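You operate a simulated robot arm through the tools that you are given. There is no shell and no other tool.

Carry out the task below with a simulated robot arm. There is one attempt and no reset: what you move stays moved.

## Task
Back off bolt 2 and tighten it again to the card's torque.
Fine: green driver back in its holder at the end; leave the other bolts.

The check looks at the end state, three seconds after you hand in, the way a careful person would. Anything else that was tipped, shoved, dropped, spilled or broken makes it a failure.

## Robot
A 7-joint arm with a two-finger parallel gripper, fixed in place. Base frame: the origin is on the floor under the middle of its stand, x ahead of it, y to its left, z up. Readings come in m, degrees, newtons and seconds.
With the tool pointing down near the work surface it reaches from about 0.3 to 0.7 m from the base axis. Its first joint turns from -66.0 to 66.0 degrees. Payload 1.57 kg.
Tool frame: the origin (TCP) lies between the finger pads and is the grasp point; the fingertips stand 0.03 m ahead of it; z points along the fingers, y is the line along which they close. Largest opening 0.11 m; finger width 0.024, thickness 0.012; the body of the gripper, 0.048 by 0.112 m, starts 0.078 m behind the TCP.
Orientation is that of the tool frame in the base frame, as a unit quaternion [x, y, z, w]. With the fingers straight down and closing along the base's y, the tool's x points along the base's -x, its y along +y and its z along -z.

## Interface
- The arm moves only by the tool send_rows. Its argument "series" is a list of rows, each a list of 6 numbers: the shift along the tool's x, y, z in m, then the turn, a rotation vector about the tool's x, y, z in degrees. In form: [[tx, ty, tz, wx, wy, wz], ...]. A call has 1 to 20 rows; each row shifts and turns the commanded pose from where the row before left it, along the tool's axes as they then stand. "jaw" is the opening, from 0 (shut) to 1 (fully open), set as the call begins (left out, the last holds). A row lasts 0.2 s, in which the tool goes at most 0.05 m and 8.6 degrees; a call with a longer step from one row to the next is refused whole, and so is a gripper value outside its range. Where a pose cannot be reached the arm comes as near as it can. A force on the tool above 70 N (or 10 N above the force at the start of the call, whichever is more), or a blocked arm, ends the call early, and 0.2 s more pass. The fingers move at their own pace (about 0.108 m/s each) and stop on an object; they squeeze with about 21 N. The grip force told is the motor's: it shows also when the fingers shut on nothing. Time passes only in rows, and 0.2 s behind the last, so rows that do not move let the fingers close. The reply holds the time, the measured pose of the TCP, the force on the tool along the base axes, the opening and the grip force, in the units named above and with some noise, with the torque about the TCP (base axes, N m) and any sound that the robot's microphone picked up.
- Cameras (640 x 400 px; columns grow to the right, rows downward): "scene" is fixed at [0.193, -0.4296, 1.3994]; the picture's right is [0.48, -0.88, 0.00], its down [-0.59, -0.32, -0.74] and it looks along [0.65, 0.36, -0.67] (base axes); focal length 273 px, centre (320, 200). "wrist" rides on the gripper at [0.07, 0.016, -0.141] in the tool frame; the picture's right is [-0.23, 0.97, 0.00], its down [-0.86, -0.20, -0.48] and it looks along [-0.47, -0.11, 0.88] (tool axes); focal length 222 px, centre (320, 200). There is no depth. A picture from a camera that has moved, and an enlarged one, comes with that camera's place and axes in the base frame and with its lens. The place of the scene camera against the robot may be out by one fixed shift of up to 0.018 m in any direction.
- get_image(camera): a new picture of that camera. The clock stands still meanwhile.
- enlarge(camera, box): a new picture of the part [left, top, right, bottom] of that camera's present view, enlarged. The clock stands still meanwhile.
- finish_job(): hands the job in; it is judged then, once.

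Places have to be worked out from the pictures, the camera data and where the tool is seen. Open the gripper and draw the arm clear of the work before you hand the job in, unless the task says otherwise.

The tools are called after "Call:" as a command line: name --pt "numbers of a row" for each row, then --argument value for the rest, lists and objects as JSON in quotes. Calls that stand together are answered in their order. send_rows: Moves the arm, as the interface text tells. Its arguments: {"type":"object","properties":{"series":{"type":"array"},"jaw":{"type":"number"}},"required":["series"]} The other tools are called the same way: get_image (camera) takes a picture; enlarge (camera, box) takes an enlarged picture of a part of a camera's view; finish_job () hands the job in.

At the start:

```text
clock: 0.0
ee_pos: [0.3121, -0.216, 1.1999]
orientation: [0.0, 1.0, 0.0, 0.001]
ft_force: [-0.4, -0.1, -0.2]
torque: [-0.01, 0.0, 0.03]
gripper_width: 0.11
gripper_force: 0.1
```

scene: 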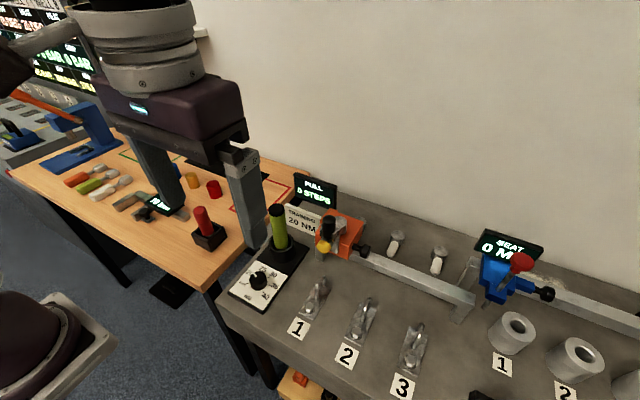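
wrist: 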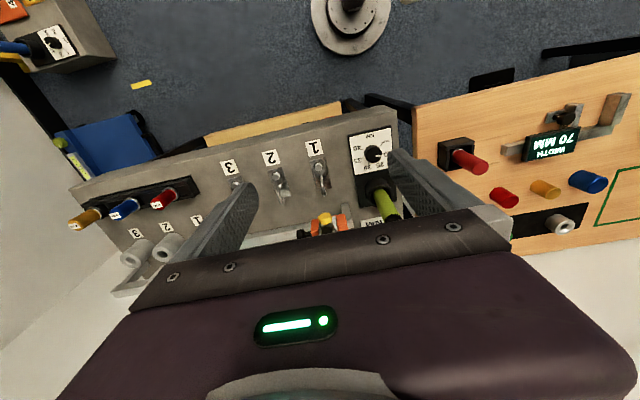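

I start by looking closely at the work area: the green driver in its holder, the dial next to it, the card and the bolts.

Call:
enlarge --camera "scene" --box '[210, 170, 370, 320]'

Call:
enlarge --camera "scene" --box '[270, 250, 450, 400]'

Call:
enlarge --camera "wrist" --box '[200, 110, 420, 250]'

Call:
enlarge --camera "scene" --box '[270, 160, 370, 260]'

```text
2.67 times, centred on (290, 245) of scene
camera zoom: at [0.193, -0.4296, 1.3994], right [0.48, -0.88, 0.0], down [-0.59, -0.32, -0.74], along [0.65, 0.36, -0.67], focal length 728 px, centre (400, 80)
```

zoom: 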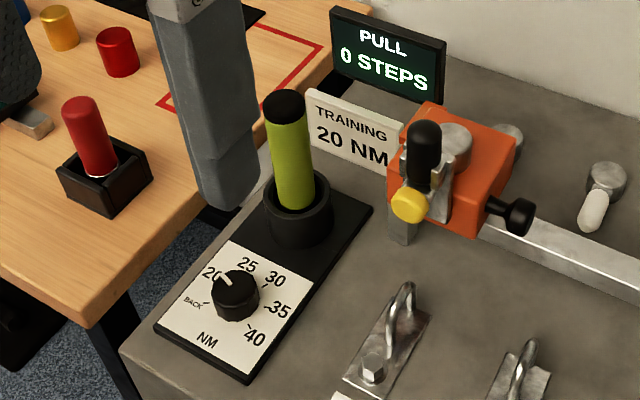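

```text
2.67 times, centred on (360, 325) of scene
camera zoom: at [0.193, -0.4296, 1.3994], right [0.48, -0.88, 0.0], down [-0.59, -0.32, -0.74], along [0.65, 0.36, -0.67], focal length 728 px, centre (213, -133)
```

zoom: 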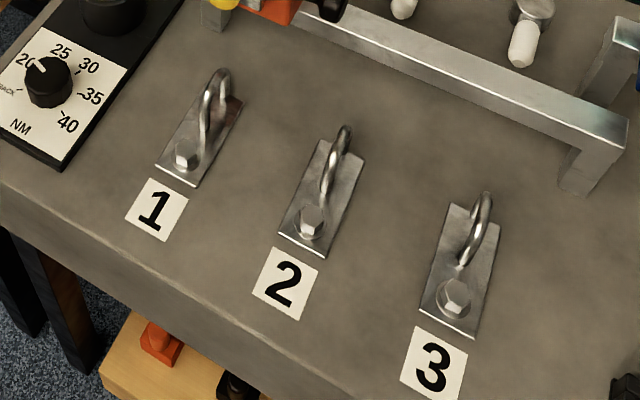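

```text
2.86 times, centred on (310, 180) of wrist
camera zoom: at [0.244, -0.1996, 1.3409], right [0.23, 0.97, 0.0], down [0.86, -0.2, 0.48], along [0.47, -0.11, -0.88], focal length 635 px, centre (349, 257)
```

zoom: 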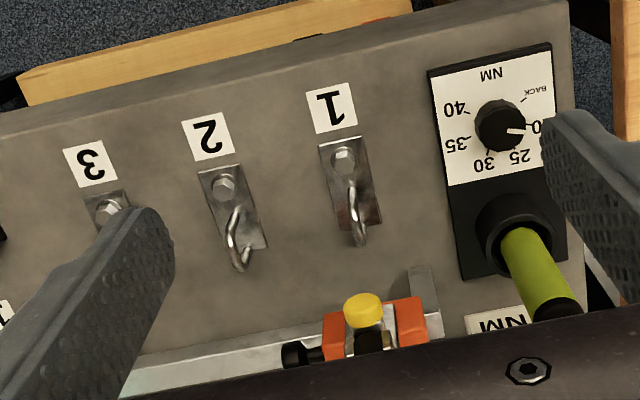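

```text
4.00 times, centred on (320, 210) of scene
camera zoom: at [0.193, -0.4296, 1.3994], right [0.48, -0.88, 0.0], down [-0.59, -0.32, -0.74], along [0.65, 0.36, -0.67], focal length 1092 px, centre (320, 160)
```

zoom: 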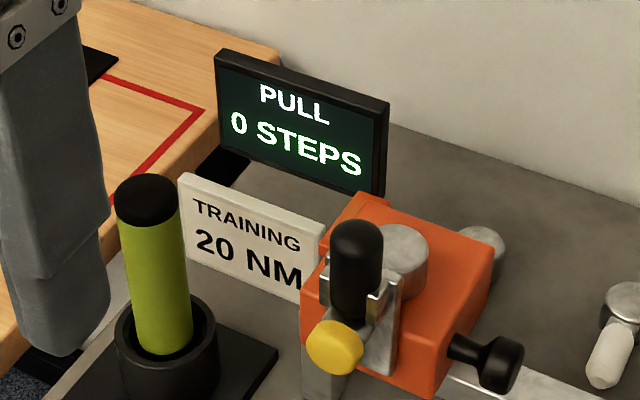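

The card by the holder reads "TRAINING 20 NM"; the dial seems to stand near 20. I check the rest of the view for any other card before relying on it.

Call:
enlarge --camera "scene" --box '[440, 200, 640, 400]'

Call:
enlarge --camera "scene" --box '[0, 0, 200, 130]'

Call:
enlarge --camera "scene" --box '[225, 250, 305, 320]'

Call:
enlarge --camera "wrist" --box '[0, 0, 240, 300]'

Call:
enlarge --camera "wrist" --box '[330, 120, 430, 220]'

```text
2.00 times, centred on (540, 300) of scene
camera zoom: at [0.193, -0.4296, 1.3994], right [0.48, -0.88, 0.0], down [-0.59, -0.32, -0.74], along [0.65, 0.36, -0.67], focal length 546 px, centre (-120, 0)
```

zoom: 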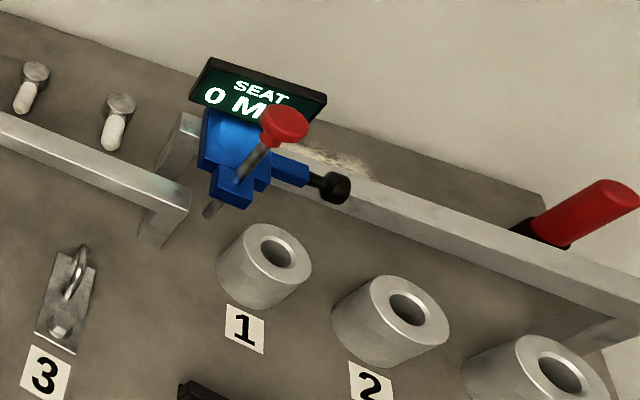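

```text
3.08 times, centred on (100, 65) of scene
camera zoom: at [0.193, -0.4296, 1.3994], right [0.48, -0.88, 0.0], down [-0.59, -0.32, -0.74], along [0.65, 0.36, -0.67], focal length 840 px, centre (997, 615)
```

zoom: 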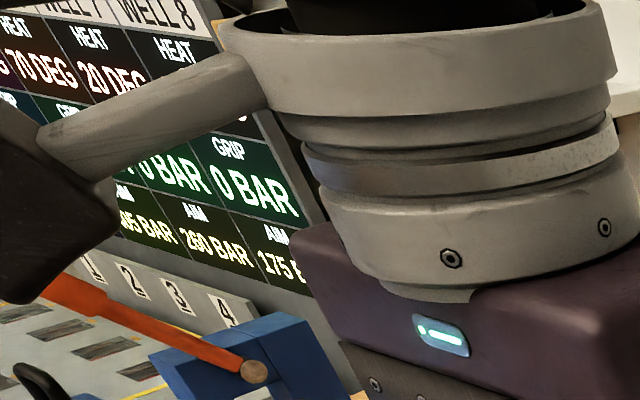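

```text
5.71 times, centred on (265, 285) of scene
camera zoom: at [0.193, -0.4296, 1.3994], right [0.48, -0.88, 0.0], down [-0.59, -0.32, -0.74], along [0.65, 0.36, -0.67], focal length 1560 px, centre (634, -286)
```

zoom: 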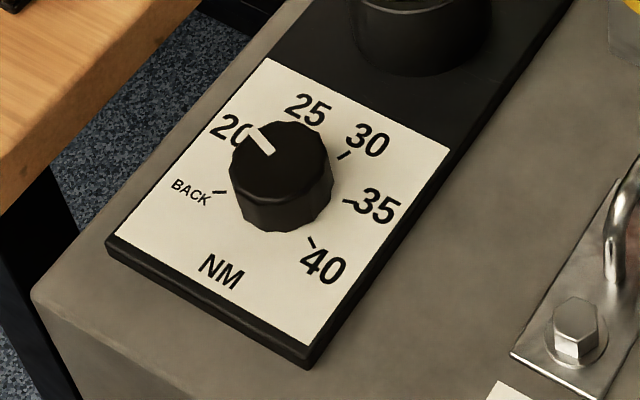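

```text
1.33 times, centred on (120, 150) of wrist
camera zoom: at [0.244, -0.1996, 1.3409], right [0.23, 0.97, 0.0], down [0.86, -0.2, 0.48], along [0.47, -0.11, -0.88], focal length 296 px, centre (587, 267)
```

zoom: 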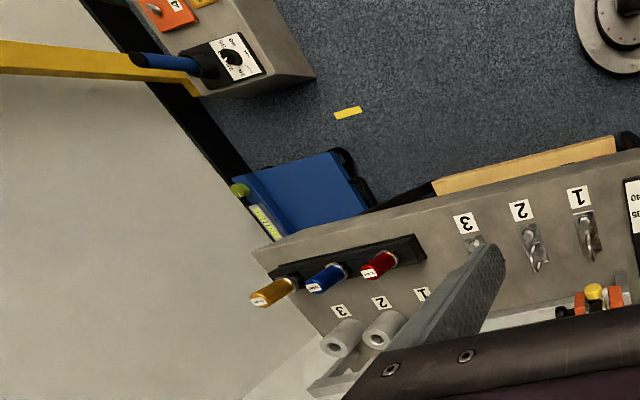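

```text
4.00 times, centred on (380, 170) of wrist
camera zoom: at [0.244, -0.1996, 1.3409], right [0.23, 0.97, 0.0], down [0.86, -0.2, 0.48], along [0.47, -0.11, -0.88], focal length 888 px, centre (80, 320)
```

zoom: 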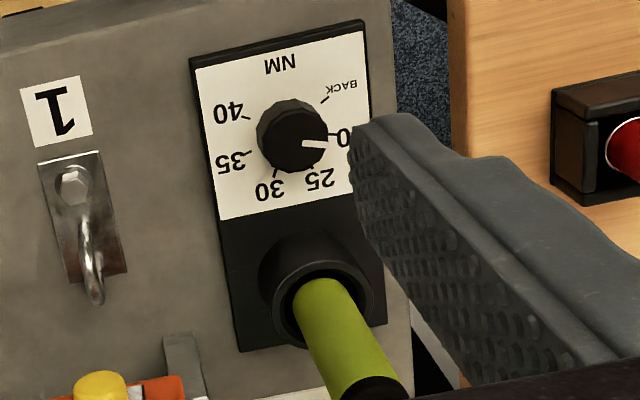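

The wrist and scene views put the knob near (0.44, -0.11, 0.80), the driver near (0.55, -0.11) and bolt 2 near (0.44, -0.37). I lower the tool a little, well above everything, for a closer wrist view.

Call:
send_rows --pt "-0.01 0.0 0.04 0 0 0" --pt "-0.01 0.004 0.04 0 0 0" --pt "-0.01 0.006 0.04 0 0 0" --pt "-0.01 0.006 0.03 0 0 0" --pt "0 0 0 0 0 0" --jaw 1.0

Call:
get_image --camera "wrist"

Call:
get_image --camera "scene"

```text
clock: 1.2
ee_pos: [0.3512, -0.1987, 1.0478]
orientation: [0.0, 1.0, 0.0, 0.0]
ft_force: [0.1, 0.8, -0.2]
torque: [0.06, 0.0, -0.04]
gripper_width: 0.1099
gripper_force: 0.0
```

```text
taken
camera wrist: at [0.2834, -0.1835, 1.1893], right [0.23, 0.97, 0.0], down [0.86, -0.2, 0.48], along [0.47, -0.11, -0.88], focal length 222 px, centre (320, 200)
```

wrist: 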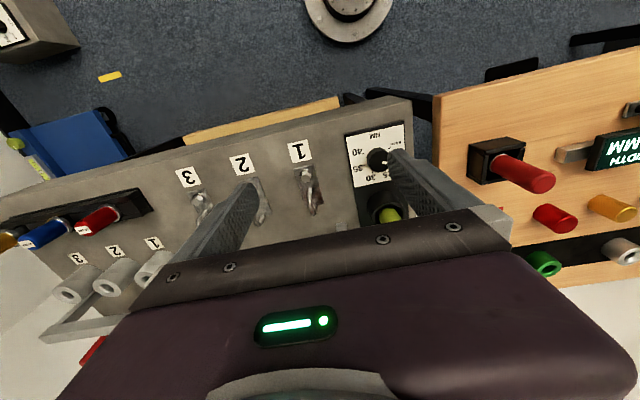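

```text
taken
```

scene: 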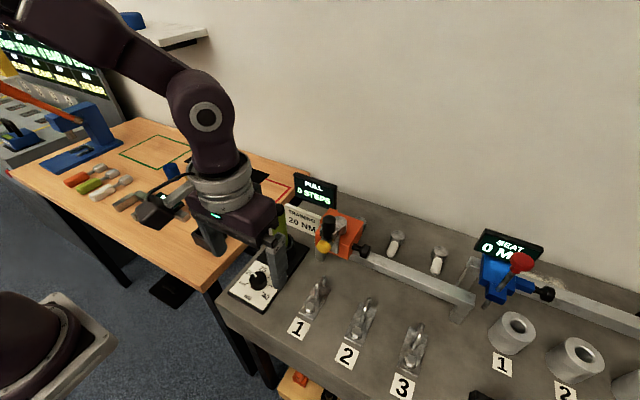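

The view is partly blocked by the fingers, so I move over the knob, keeping the fingertips near 1.0 m (the driver's top is about 0.945 m), to see knob and driver between the fingers.

Call:
send_rows --pt "-0.03 0.03 0.0 0 0 0" --pt "-0.03 0.03 0.005 0 0 0" --pt "-0.029 0.029 0.01 0 0 0" --pt "0 0 0 0 0 0"

Call:
get_image --camera "wrist"

Call:
enlarge --camera "wrist" --box '[250, 70, 410, 170]'

```text
clock: 2.2
ee_pos: [0.4395, -0.1097, 1.0331]
orientation: [0.0, 1.0, 0.0, 0.0]
ft_force: [0.3, 0.4, -0.9]
torque: [-0.03, 0.02, 0.0]
gripper_width: 0.11
gripper_force: 0.0
```

```text
taken
camera wrist: at [0.3723, -0.093, 1.1749], right [0.23, 0.97, 0.0], down [0.85, -0.2, 0.48], along [0.47, -0.11, -0.88], focal length 222 px, centre (320, 200)
```

wrist: 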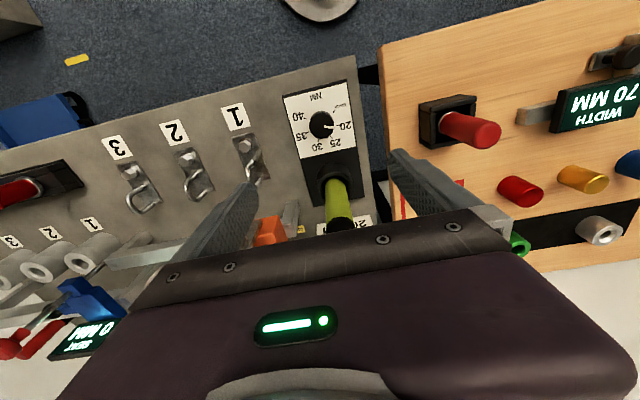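

```text
4.00 times, centred on (330, 120) of wrist
camera zoom: at [0.3723, -0.093, 1.1749], right [0.23, 0.97, 0.0], down [0.85, -0.2, 0.48], along [0.47, -0.11, -0.88], focal length 888 px, centre (280, 520)
```

zoom: 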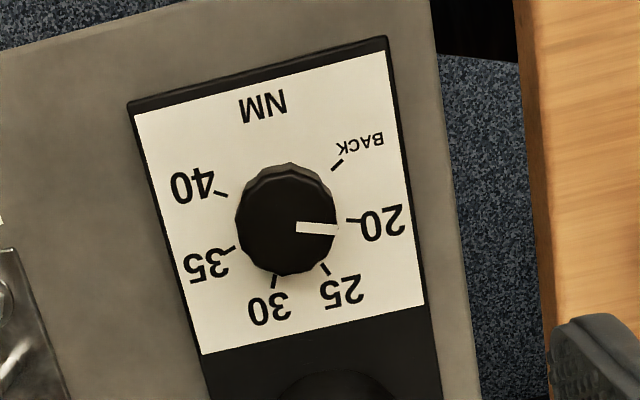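

The knob's white mark stands at 20, with ticks every 48° and BACK one step counter-clockwise from 20. I put the knob axis near (0.442, -0.106) with its top near 0.79, and lower to 0.90 for a closer look before gripping.

Call:
send_rows --pt "-0.0025 0.003 0.045 0 0 0" --pt "0 0 0.045 0 0 0" --pt "0 0 0.043 0 0 0" --pt "0 0 0 0 0 0"

Call:
get_image --camera "wrist"

Call:
enlarge --camera "wrist" --box '[240, 80, 400, 180]'

Call:
enlarge --camera "scene" --box '[200, 180, 360, 320]'

```text
clock: 3.2
ee_pos: [0.4437, -0.1076, 0.9005]
orientation: [0.0, 1.0, 0.0, 0.0]
ft_force: [0.2, -0.8, -0.5]
torque: [0.0, -0.03, 0.0]
gripper_width: 0.1101
gripper_force: 0.1
```

```text
taken
camera wrist: at [0.3753, -0.0923, 1.0427], right [0.23, 0.97, 0.0], down [0.85, -0.2, 0.48], along [0.47, -0.11, -0.88], focal length 222 px, centre (320, 200)
```

wrist: 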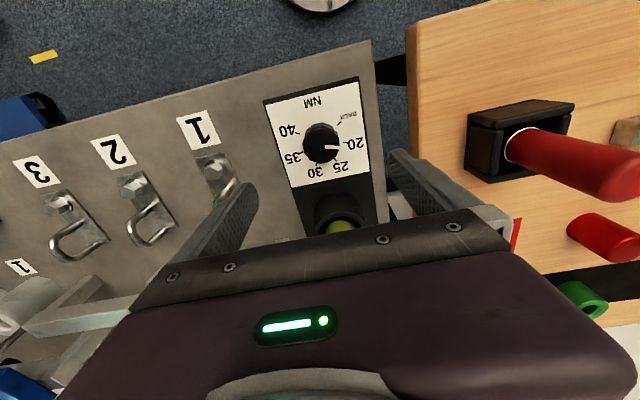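

```text
4.00 times, centred on (320, 130) of wrist
camera zoom: at [0.3753, -0.0923, 1.0427], right [0.23, 0.97, 0.0], down [0.85, -0.2, 0.48], along [0.47, -0.11, -0.88], focal length 888 px, centre (320, 480)
```

zoom: 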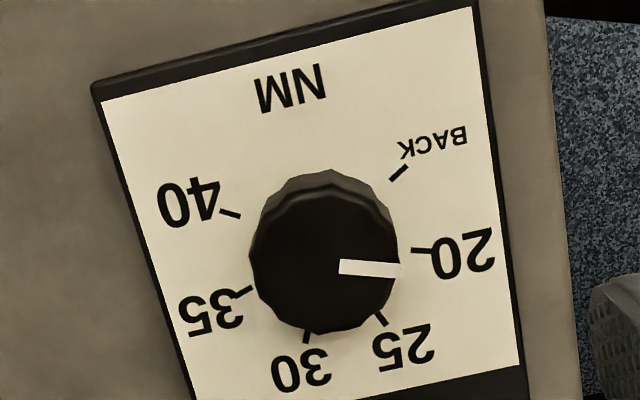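

```text
2.86 times, centred on (280, 250) of scene
camera zoom: at [0.193, -0.4296, 1.3994], right [0.48, -0.88, 0.0], down [-0.59, -0.32, -0.74], along [0.65, 0.36, -0.67], focal length 780 px, centre (434, 57)
```

zoom: 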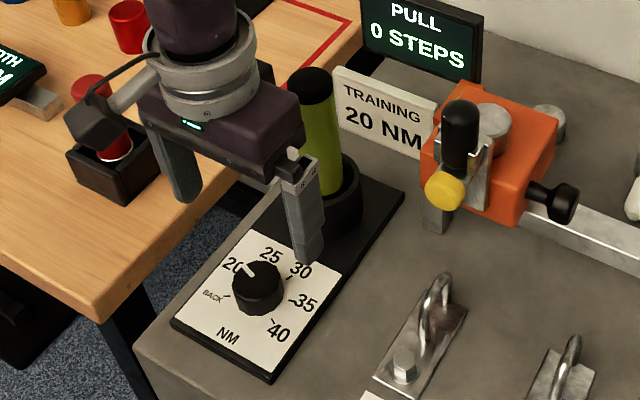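

Comparing the last two wrist views, the knob axis is at about (0.440, -0.106), the plate at z about 0.771 and the knob's top at about 0.793, some 42 mm wide. I centre over it, pre-turn 24° clockwise so the 48° twist stays centred on the wrist's range, and come down to just above the knob.

Call:
send_rows --pt "0.0037 0.0017 0 0 0 0" --pt "0 0 0.01 0 0 8" --pt "0 0 0.02 0 0 8" --pt "0 0 0.02 0 0 8" --pt "0 0 0.02 0 0 0" --pt "0 0 0 0 0 0" --jaw 0.8

Call:
get_image --camera "wrist"

Call:
enlarge --camera "scene" --box '[200, 200, 320, 320]'

```text
clock: 4.6
ee_pos: [0.4412, -0.1052, 0.8302]
orientation: [0.207, 0.978, 0.0, -0.001]
ft_force: [0.1, -0.5, -0.1]
torque: [-0.01, 0.02, -0.02]
gripper_width: 0.0881
gripper_force: 0.1
```

```text
taken
camera wrist: at [0.3849, -0.0626, 0.9721], right [0.6, 0.8, 0.0], down [0.7, -0.53, 0.48], along [0.38, -0.29, -0.88], focal length 222 px, centre (320, 200)
```

wrist: 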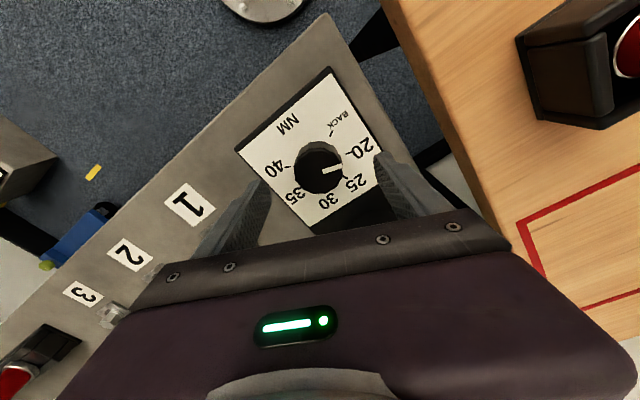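

```text
3.33 times, centred on (260, 260) of scene
camera zoom: at [0.193, -0.4296, 1.3994], right [0.48, -0.88, 0.0], down [-0.59, -0.32, -0.74], along [0.65, 0.36, -0.67], focal length 910 px, centre (520, 0)
```

zoom: 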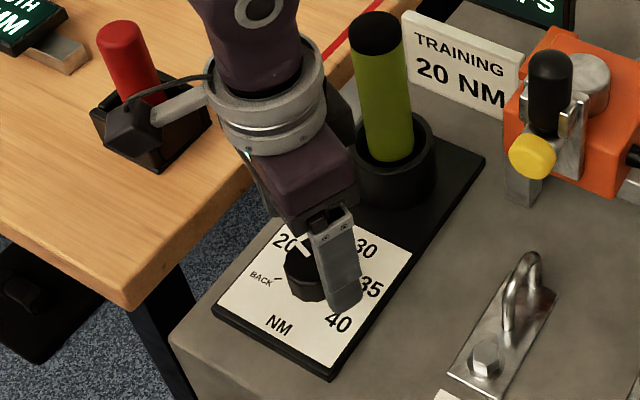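

The knob sits between the finger pads in the picture. I enlarge it to check that it is centred before going down.

Call:
enlarge --camera "wrist" --box '[240, 110, 400, 210]'

```text
4.00 times, centred on (320, 160) of wrist
camera zoom: at [0.3849, -0.0626, 0.9721], right [0.6, 0.8, 0.0], down [0.7, -0.53, 0.48], along [0.38, -0.29, -0.88], focal length 888 px, centre (320, 360)
```

zoom: 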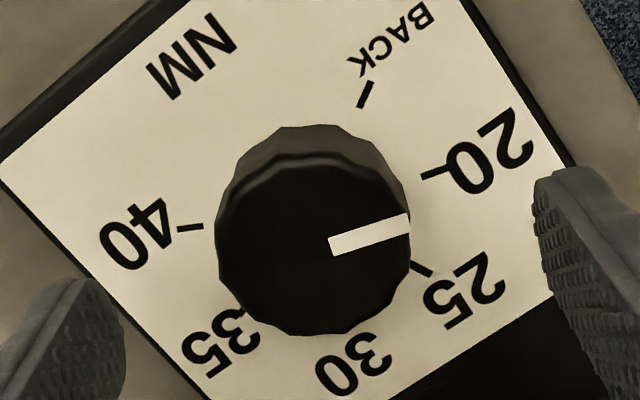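

The knob is within about 2 mm of the finger midline. I nudge sideways and go down so the fingertips end about 6 mm above the plate.

Call:
send_rows --pt "0.0015 -0.002 0.008 0 0 0" --pt "0 0 0.008 0 0 0" --pt "0 0 0.007 0 0 0" --pt "0 0 0 0 0 0"

Call:
enlarge --camera "scene" --box '[200, 220, 320, 320]'

Call:
get_image --camera "wrist"

```text
clock: 5.6
ee_pos: [0.4387, -0.1072, 0.8075]
orientation: [0.209, 0.978, 0.0, 0.0]
ft_force: [-0.2, 0.5, -0.4]
torque: [-0.01, -0.02, 0.03]
gripper_width: 0.0879
gripper_force: 0.0
```

```text
4.00 times, centred on (260, 270) of scene
camera zoom: at [0.193, -0.4296, 1.3994], right [0.48, -0.88, 0.0], down [-0.59, -0.32, -0.74], along [0.65, 0.36, -0.67], focal length 1092 px, centre (560, -80)
```

zoom: 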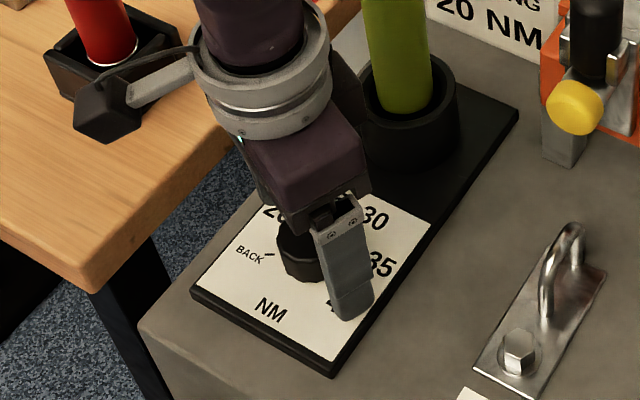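

```text
taken
camera wrist: at [0.3819, -0.0639, 0.949], right [0.6, 0.8, 0.0], down [0.7, -0.53, 0.48], along [0.38, -0.29, -0.88], focal length 222 px, centre (320, 200)
```

wrist: 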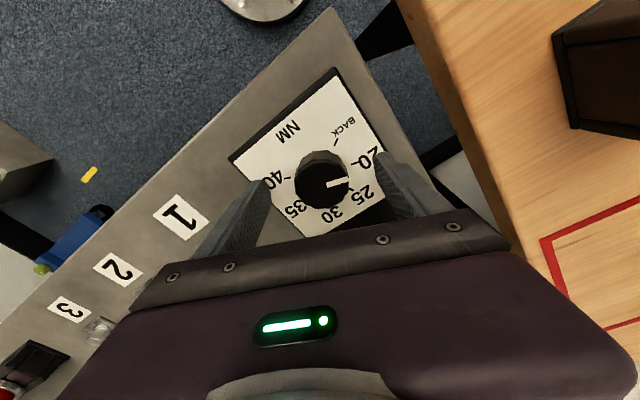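

No contact yet; fingers straddle the knob. I close on it and check the grip.

Call:
send_rows --pt "0 0 0 0 0 0" --pt "0 0 0 0 0 0" --pt "0 0 0 0 0 0" --jaw 0.2

Call:
get_image --camera "wrist"

```text
clock: 6.4
ee_pos: [0.4383, -0.1051, 0.8071]
orientation: [0.207, 0.978, 0.0, 0.0]
ft_force: [6.0, 14.3, -2.6]
torque: [-0.07, -0.14, -0.02]
gripper_width: 0.0414
gripper_force: 44.9
```

```text
taken
camera wrist: at [0.3823, -0.0629, 0.949], right [0.6, 0.8, 0.0], down [0.7, -0.53, 0.48], along [0.38, -0.29, -0.88], focal length 222 px, centre (320, 200)
```

wrist: 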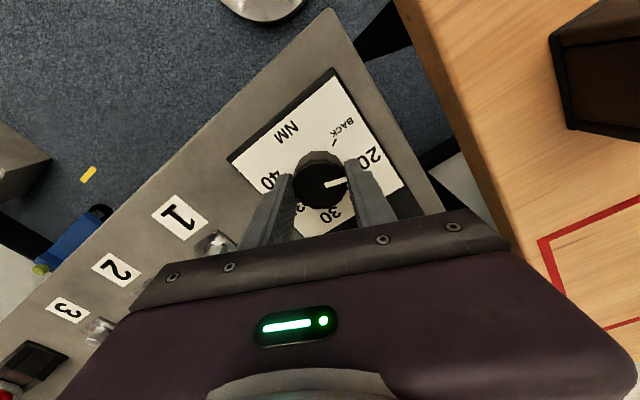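

The grip is good (41.4 mm), with a sideways load of about 15 N along the tool's +y. I shift 1.5 mm that way to relieve it before turning.

Call:
send_rows --pt "0 0.0015 0 0 0 0" --pt "0 0 0 0 0 0"

```text
clock: 7.0
ee_pos: [0.4389, -0.1053, 0.8078]
orientation: [0.208, 0.978, 0.0, -0.001]
ft_force: [6.0, 6.8, -16.7]
torque: [0.55, -0.72, -0.01]
gripper_width: 0.0413
gripper_force: 44.7
```

The sideways load halved, but a downward pull of 17 N appeared; I hold still for a moment to see whether it settles.

Call:
send_rows --pt "0 0 0 0 0 0" --pt "0 0 0 0 0 0"

Call:
enlarge --camera "wrist" --box '[240, 110, 400, 210]'

```text
clock: 7.6
ee_pos: [0.4381, -0.1047, 0.8067]
orientation: [0.208, 0.978, 0.0, 0.0]
ft_force: [6.5, 5.2, -21.9]
torque: [0.46, -0.7, 0.04]
gripper_width: 0.0409
gripper_force: 44.6
```

```text
4.00 times, centred on (320, 160) of wrist
camera zoom: at [0.3825, -0.0627, 0.9491], right [0.6, 0.8, 0.0], down [0.7, -0.53, 0.48], along [0.38, -0.29, -0.88], focal length 888 px, centre (320, 360)
```

zoom: 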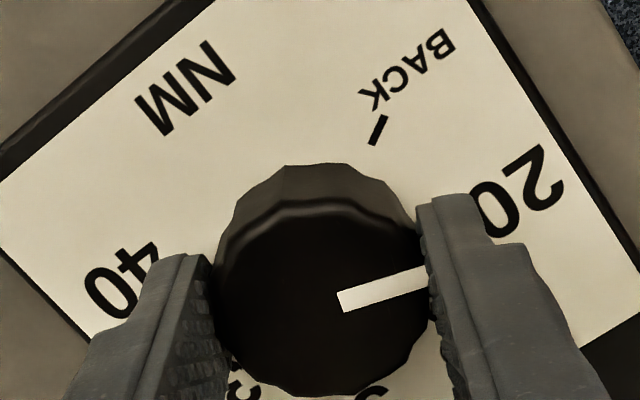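

The knob is held squarely and the loads are modest. I turn counter-clockwise by 24° first and watch the mark.

Call:
send_rows --pt "0 0 0 0 0 -6" --pt "0 0 0 0 0 -6" --pt "0 0 0 0 0 -6" --pt "0 0 0 0 0 -6" --pt "0 0 0 0 0 0"

Call:
enlarge --camera "wrist" --box '[240, 110, 400, 210]'

```text
clock: 8.8
ee_pos: [0.4375, -0.1048, 0.8088]
orientation: [-0.001, 1.0, 0.0, 0.0]
ft_force: [4.6, 1.4, -23.6]
torque: [0.01, 0.2, 0.02]
gripper_width: 0.0414
gripper_force: 44.8
```

```text
4.00 times, centred on (320, 160) of wrist
camera zoom: at [0.3698, -0.0896, 0.9495], right [0.23, 0.97, 0.0], down [0.86, -0.2, 0.48], along [0.47, -0.11, -0.88], focal length 888 px, centre (320, 360)
```

zoom: 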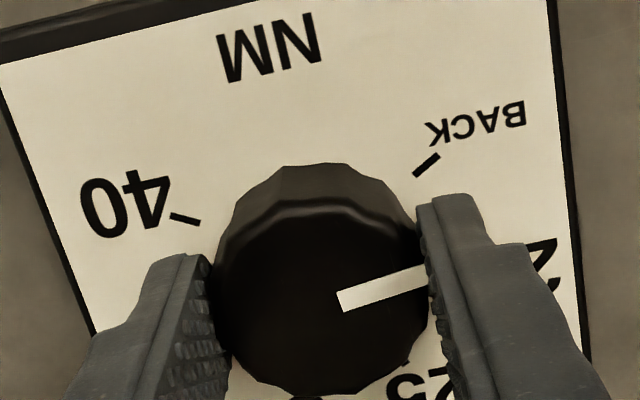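

The knob turned along with the gripper, with hardly any resistance. I turn the remaining 24° to BACK.

Call:
send_rows --pt "0 0 0 0 0 -6" --pt "0 0 0 0 0 -6" --pt "0 0 0 0 0 -6" --pt "0 0 0 0 0 -6" --pt "0 0 0 0 0 0"

Call:
enlarge --camera "wrist" --box '[240, 110, 400, 210]'

```text
clock: 10.0
ee_pos: [0.4381, -0.1049, 0.808]
orientation: [-0.207, 0.978, 0.001, -0.001]
ft_force: [-7.0, 9.5, -12.4]
torque: [0.0, 0.53, -0.92]
gripper_width: 0.0413
gripper_force: 45.1
```

```text
4.00 times, centred on (320, 160) of wrist
camera zoom: at [0.3694, -0.1193, 0.9498], right [-0.19, 0.98, 0.0], down [0.86, 0.17, 0.48], along [0.47, 0.09, -0.88], focal length 888 px, centre (320, 360)
```

zoom: 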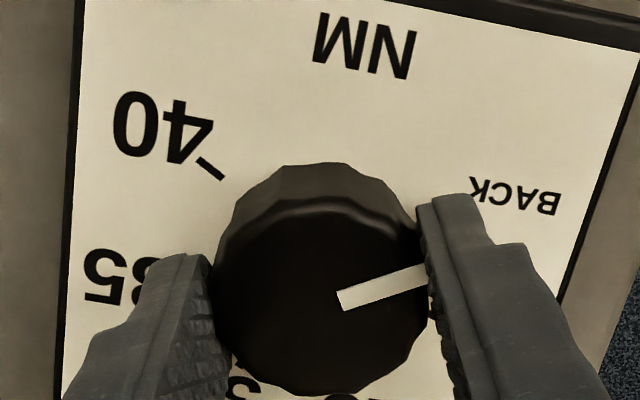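

A counter-torque of 0.9 N m about the vertical appeared at the end, so the knob seems to be at its BACK stop. I release, rise and check the mark.

Call:
send_rows --pt "0 0 0 0 0 0" --pt "0 0 0 0 0 0" --pt "0 0 -0.02 0 0 0" --pt "0 0 -0.04 0 0 0" --pt "0 0 -0.04 0 0 8" --pt "0 0 0 0 0 8" --pt "0 0 0 0 0 8" --pt "0 0 0 0 0 0" --jaw 0.8

Call:
enlarge --camera "wrist" --box '[240, 80, 400, 180]'

Call:
get_image --camera "wrist"

```text
clock: 11.8
ee_pos: [0.4384, -0.1049, 0.9099]
orientation: [0.001, 1.0, 0.0, 0.0]
ft_force: [1.5, 0.2, 0.2]
torque: [0.0, 0.01, -0.05]
gripper_width: 0.0881
gripper_force: 0.1
```

```text
4.00 times, centred on (320, 130) of wrist
camera zoom: at [0.3695, -0.0895, 1.0504], right [0.23, 0.97, 0.0], down [0.85, -0.2, 0.48], along [0.47, -0.11, -0.88], focal length 888 px, centre (320, 480)
```

zoom: 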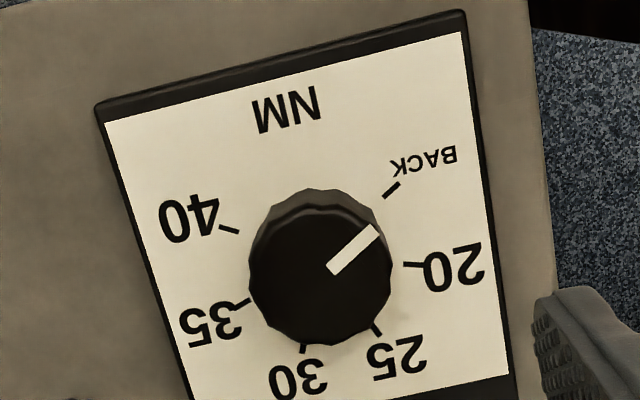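

```text
taken
camera wrist: at [0.3695, -0.0895, 1.0504], right [0.23, 0.97, 0.0], down [0.85, -0.2, 0.48], along [0.47, -0.11, -0.88], focal length 222 px, centre (320, 200)
```

wrist: 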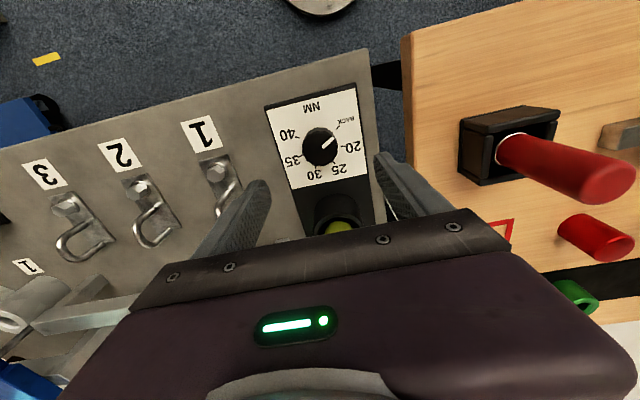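

The mark now points at BACK (about 118°, tick at 120°), and the gripped knob centre was (0.438, -0.105). Next I rise and move above the green driver to locate it precisely.

Call:
send_rows --pt "0 0 -0.045 0 0 0" --pt "0 0 -0.05 0 0 0" --pt "0 0 -0.05 0 0 0" --pt "0 0 -0.05 0 0 0" --pt "0 0 -0.045 0 0 0" --pt "-0.04 0 0 0 0 0" --pt "-0.04 0 0 0 0 0" --pt "-0.03 0 0 0 0 0" --pt "0 0 0 0 0 0" --jaw 0.8

Call:
get_image --camera "wrist"

Call:
enlarge --camera "wrist" --box '[240, 80, 400, 180]'

Call:
get_image --camera "scene"

```text
clock: 13.8
ee_pos: [0.5494, -0.1035, 1.1511]
orientation: [0.0, 1.0, 0.0, 0.001]
ft_force: [-0.8, -0.4, 0.4]
torque: [0.0, -0.01, 0.0]
gripper_width: 0.0878
gripper_force: 0.0
```

```text
taken
camera wrist: at [0.4804, -0.0882, 1.2918], right [0.23, 0.97, 0.0], down [0.86, -0.2, 0.48], along [0.47, -0.11, -0.88], focal length 222 px, centre (320, 200)
```

wrist: 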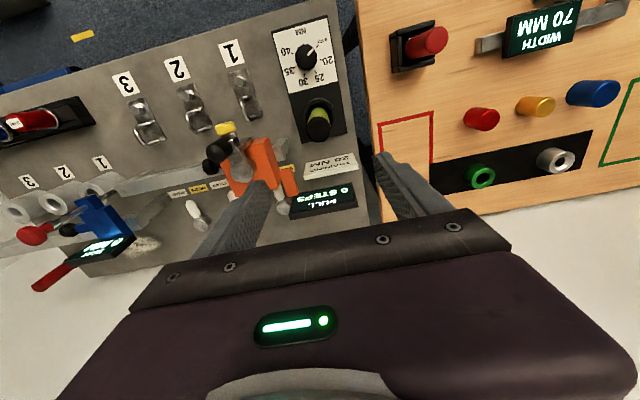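

```text
4.00 times, centred on (320, 130) of wrist
camera zoom: at [0.4804, -0.0882, 1.2918], right [0.23, 0.97, 0.0], down [0.86, -0.2, 0.48], along [0.47, -0.11, -0.88], focal length 888 px, centre (320, 480)
```

zoom: 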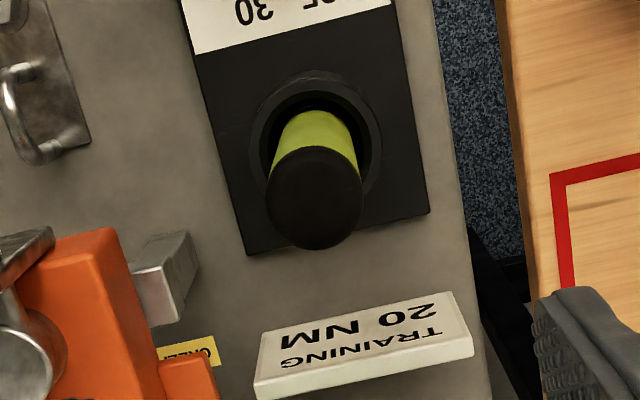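

```text
taken
```

scene: 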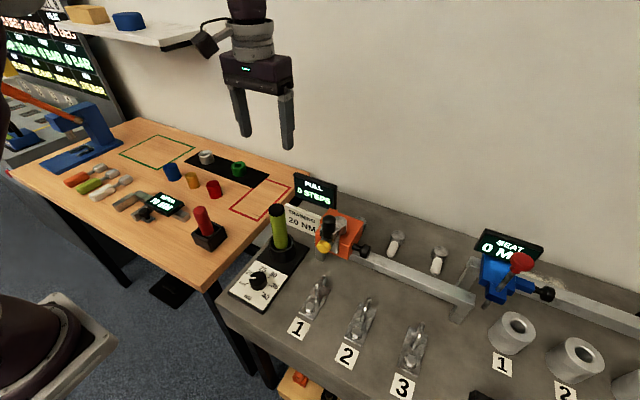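

There are some small labels behind the orange tensioner; I read them to be sure no other torque card applies.

Call:
enlarge --camera "wrist" --box '[150, 130, 310, 230]'

Call:
enlarge --camera "wrist" --box '[0, 60, 160, 290]'

Call:
enlarge --camera "scene" --box '[220, 170, 420, 300]'

```text
4.00 times, centred on (230, 180) of wrist
camera zoom: at [0.4804, -0.0882, 1.2918], right [0.23, 0.97, 0.0], down [0.86, -0.2, 0.48], along [0.47, -0.11, -0.88], focal length 888 px, centre (680, 280)
```

zoom: 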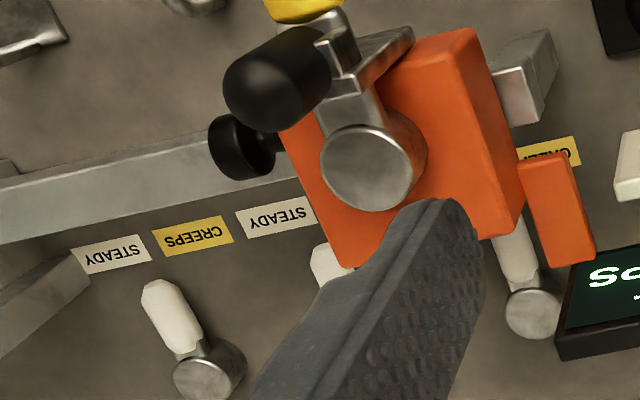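

```text
1.74 times, centred on (80, 175) of wrist
camera zoom: at [0.4804, -0.0882, 1.2918], right [0.23, 0.97, 0.0], down [0.86, -0.2, 0.48], along [0.47, -0.11, -0.88], focal length 386 px, centre (737, 244)
```

zoom: 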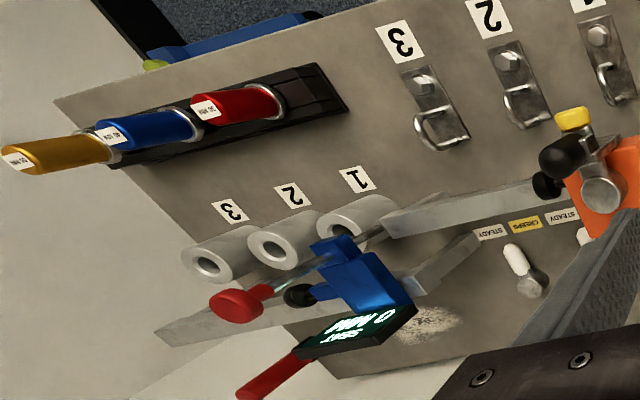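

```text
3.08 times, centred on (320, 235) of scene
camera zoom: at [0.193, -0.4296, 1.3994], right [0.48, -0.88, 0.0], down [-0.59, -0.32, -0.74], along [0.65, 0.36, -0.67], focal length 840 px, centre (320, 92)
```

zoom: 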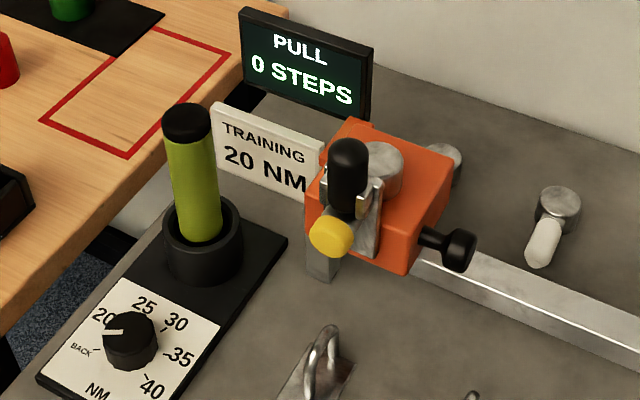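

The only torque card is the "TRAINING 20 NM" card by the driver, so the target is 20. I judge the driver's axis at about (0.546, -0.1055) with its top at about 0.945; I descend to 1.03 above it to check.

Call:
send_rows --pt "0.003 -0.002 0.04 0 0 0" --pt "0 0 0.04 0 0 0" --pt "0 0 0.04 0 0 0" --pt "0 0 0 0 0 0" --jaw 0.8

Call:
get_image --camera "wrist"

Call:
enlarge --camera "wrist" --box '[240, 100, 400, 200]'

Call:
enlarge --camera "scene" --box '[200, 130, 360, 270]'

```text
clock: 14.8
ee_pos: [0.5449, -0.1068, 1.0312]
orientation: [0.0, 1.0, 0.0, 0.0]
ft_force: [0.7, -0.3, 0.0]
torque: [-0.03, 0.01, -0.02]
gripper_width: 0.0883
gripper_force: 0.1
```

```text
taken
camera wrist: at [0.4767, -0.0912, 1.1724], right [0.23, 0.97, 0.0], down [0.86, -0.2, 0.48], along [0.47, -0.11, -0.88], focal length 222 px, centre (320, 200)
```

wrist: 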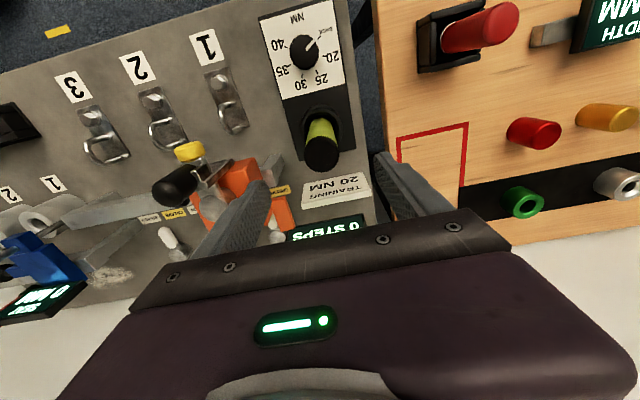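

```text
4.00 times, centred on (320, 150) of wrist
camera zoom: at [0.4767, -0.0912, 1.1724], right [0.23, 0.97, 0.0], down [0.86, -0.2, 0.48], along [0.47, -0.11, -0.88], focal length 888 px, centre (320, 400)
```

zoom: 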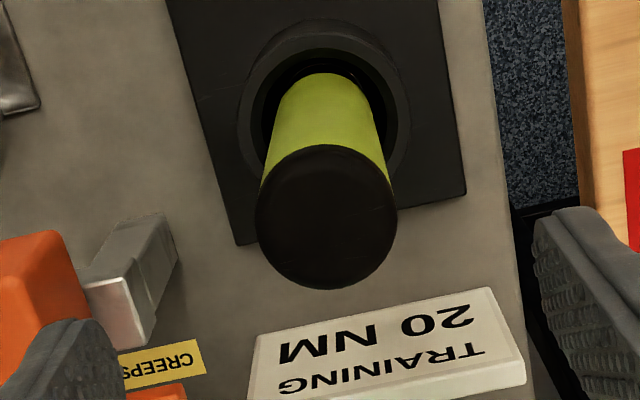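

```text
2.86 times, centred on (280, 200) of scene
camera zoom: at [0.193, -0.4296, 1.3994], right [0.48, -0.88, 0.0], down [-0.59, -0.32, -0.74], along [0.65, 0.36, -0.67], focal length 780 px, centre (434, 200)
```

zoom: 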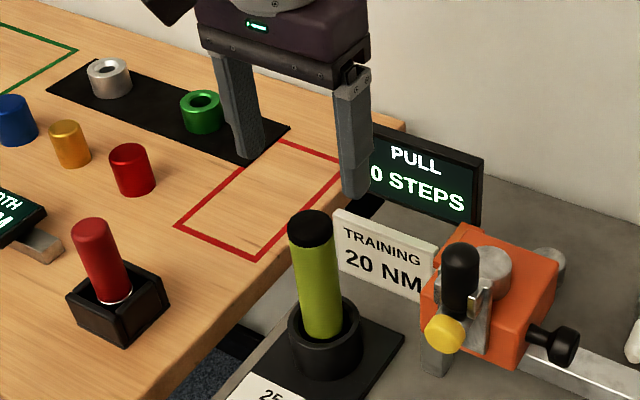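

Two views agree: driver axis at (0.545, -0.106), top at about 0.942, about 38 mm wide; neighbours stay clear of the fingers. I go straight down with the TCP to about 0.89 to grip the green body.

Call:
send_rows --pt "0 0.001 0.03 0 0 0" --pt "0 0 0.03 0 0 0" --pt "0 0 0.03 0 0 0" --pt "0 0 0.03 0 0 0" --pt "0 0 0.02 0 0 0" --pt "0 0 0 0 0 0" --jaw 0.8

Call:
get_image --camera "wrist"

Call:
enlarge --camera "scene" --box '[200, 160, 360, 300]'

```text
clock: 16.2
ee_pos: [0.5449, -0.1055, 0.8895]
orientation: [-0.001, 1.0, 0.0, 0.0]
ft_force: [0.0, -0.5, 0.2]
torque: [0.01, -0.01, 0.02]
gripper_width: 0.088
gripper_force: 0.0
```

```text
taken
camera wrist: at [0.4754, -0.0901, 1.0304], right [0.23, 0.97, 0.0], down [0.86, -0.2, 0.48], along [0.47, -0.11, -0.88], focal length 222 px, centre (320, 200)
```

wrist: 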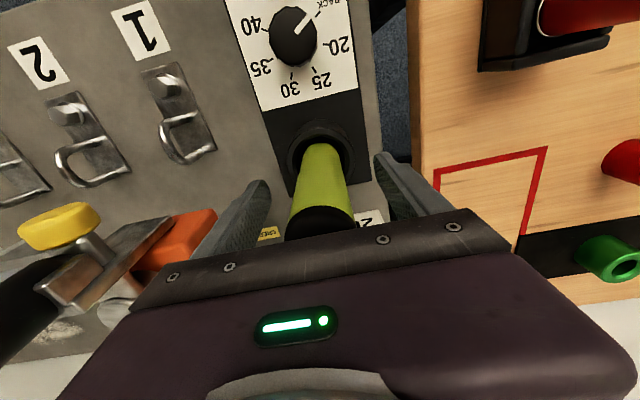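

```text
2.86 times, centred on (280, 230) of scene
camera zoom: at [0.193, -0.4296, 1.3994], right [0.48, -0.88, 0.0], down [-0.59, -0.32, -0.74], along [0.65, 0.36, -0.67], focal length 780 px, centre (434, 114)
```

zoom: 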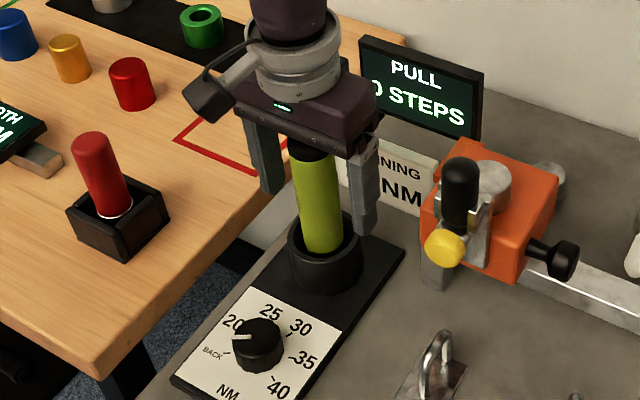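

The driver stands between the fingers, pads at mid-height of the green body. I close the gripper.

Call:
send_rows --pt "0 0 0 0 0 0" --pt "0 0 0 0 0 0" --pt "0 0 0 0 0 0" --jaw 0.15

Call:
get_image --camera "wrist"

```text
clock: 17.0
ee_pos: [0.5431, -0.105, 0.8877]
orientation: [0.0, 1.0, 0.0, -0.001]
ft_force: [-0.8, 0.4, 0.4]
torque: [-0.05, -0.05, -0.02]
gripper_width: 0.0375
gripper_force: 20.3
```

```text
taken
camera wrist: at [0.4754, -0.0901, 1.0307], right [0.23, 0.97, 0.0], down [0.86, -0.2, 0.48], along [0.47, -0.11, -0.88], focal length 222 px, centre (320, 200)
```

wrist: 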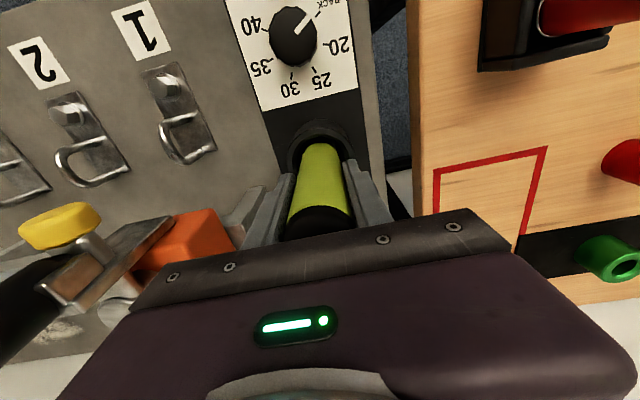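

The driver is gripped firmly (37.5 mm). I lift it straight up and check how it hangs.

Call:
send_rows --pt "0 0 -0.015 0 0 0" --pt "0 0 -0.03 0 0 0" --pt "0 0 -0.035 0 0 0" --pt "0 0 -0.04 0 0 0" --pt "0 0 -0.04 0 0 0" --pt "0 0 0 0 0 0"

Call:
get_image --camera "wrist"

Call:
enlarge --camera "scene" --box '[200, 120, 400, 300]'

```text
clock: 18.4
ee_pos: [0.5464, -0.1061, 1.0495]
orientation: [0.001, 1.0, 0.0, 0.0]
ft_force: [0.4, -0.1, -4.6]
torque: [0.0, 0.0, -0.01]
gripper_width: 0.0377
gripper_force: 21.1
```

```text
taken
camera wrist: at [0.4782, -0.0907, 1.1902], right [0.23, 0.97, 0.0], down [0.86, -0.2, 0.48], along [0.47, -0.11, -0.88], focal length 222 px, centre (320, 200)
```

wrist: 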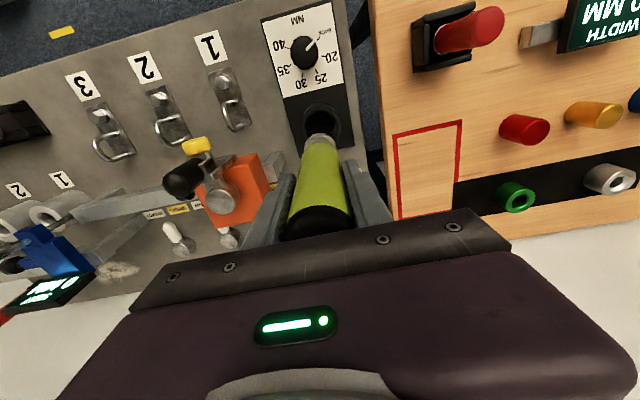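

```text
2.22 times, centred on (300, 210) of scene
camera zoom: at [0.193, -0.4296, 1.3994], right [0.48, -0.88, 0.0], down [-0.59, -0.32, -0.74], along [0.65, 0.36, -0.67], focal length 606 px, centre (364, 178)
```

zoom: 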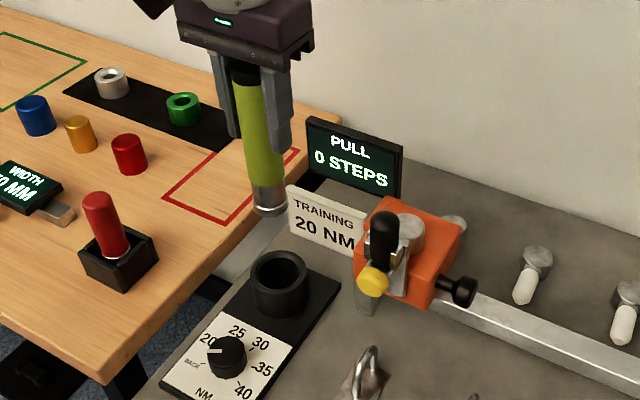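

The driver hangs upright, with a silver socket end about 0.13 m below the TCP and a weight of about 4.6 N. I bring it back in x first and then across towards bolt 2, staying high (socket near 0.92).

Call:
send_rows --pt "0.04 0 0 0 0 0" --pt "0.04 0 0 0 0 0" --pt "0.04 -0.01 0 0 0 0" --pt "0 -0.045 0 0 0 0" --pt "0 -0.045 0 0 0 0" --pt "0 -0.045 0 0 0 0" --pt "0 -0.045 0 0 0 0" --pt "0 -0.04 0 0 0 0" --pt "0 -0.03 0 0 0 0" --pt "0 0 0 0 0 0"

Call:
get_image --camera "wrist"

Call:
enlarge --camera "wrist" --box '[240, 80, 400, 180]'

Call:
enlarge --camera "scene" --box '[270, 200, 450, 390]'

```text
clock: 20.6
ee_pos: [0.424, -0.3658, 1.0472]
orientation: [0.0, 1.0, -0.001, -0.001]
ft_force: [0.3, 0.1, -4.3]
torque: [0.0, 0.01, -0.02]
gripper_width: 0.0376
gripper_force: 21.3
```

```text
taken
camera wrist: at [0.3569, -0.3504, 1.1897], right [0.23, 0.97, 0.0], down [0.86, -0.2, 0.48], along [0.47, -0.11, -0.88], focal length 222 px, centre (320, 200)
```

wrist: 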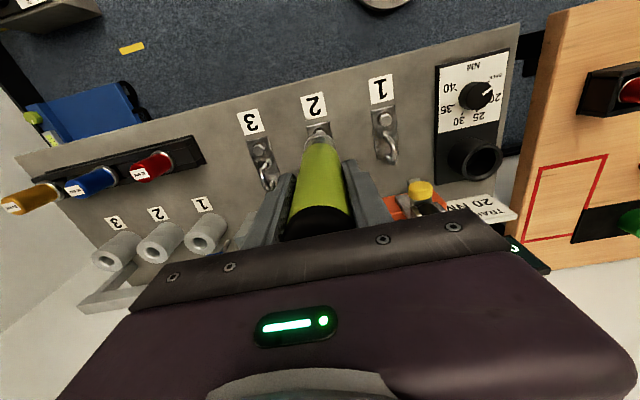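

```text
4.00 times, centred on (320, 130) of wrist
camera zoom: at [0.3569, -0.3504, 1.1897], right [0.23, 0.97, 0.0], down [0.86, -0.2, 0.48], along [0.47, -0.11, -0.88], focal length 888 px, centre (320, 480)
```

zoom: 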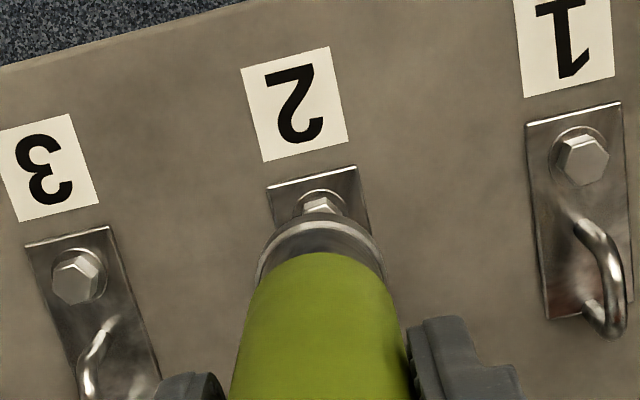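

```text
2.11 times, centred on (360, 295) of scene
camera zoom: at [0.193, -0.4297, 1.3994], right [0.48, -0.88, 0.0], down [-0.59, -0.32, -0.74], along [0.65, 0.36, -0.67], focal length 575 px, centre (236, 0)
```

zoom: 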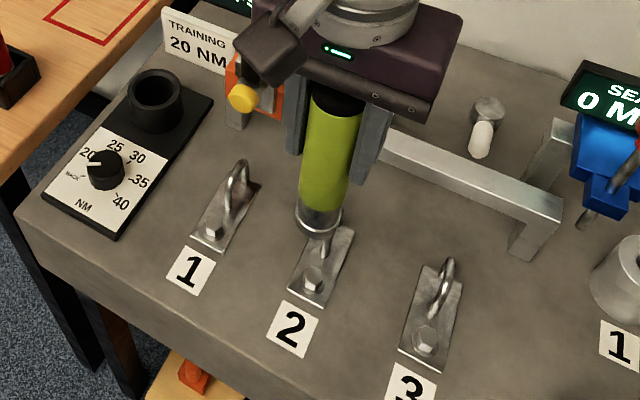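

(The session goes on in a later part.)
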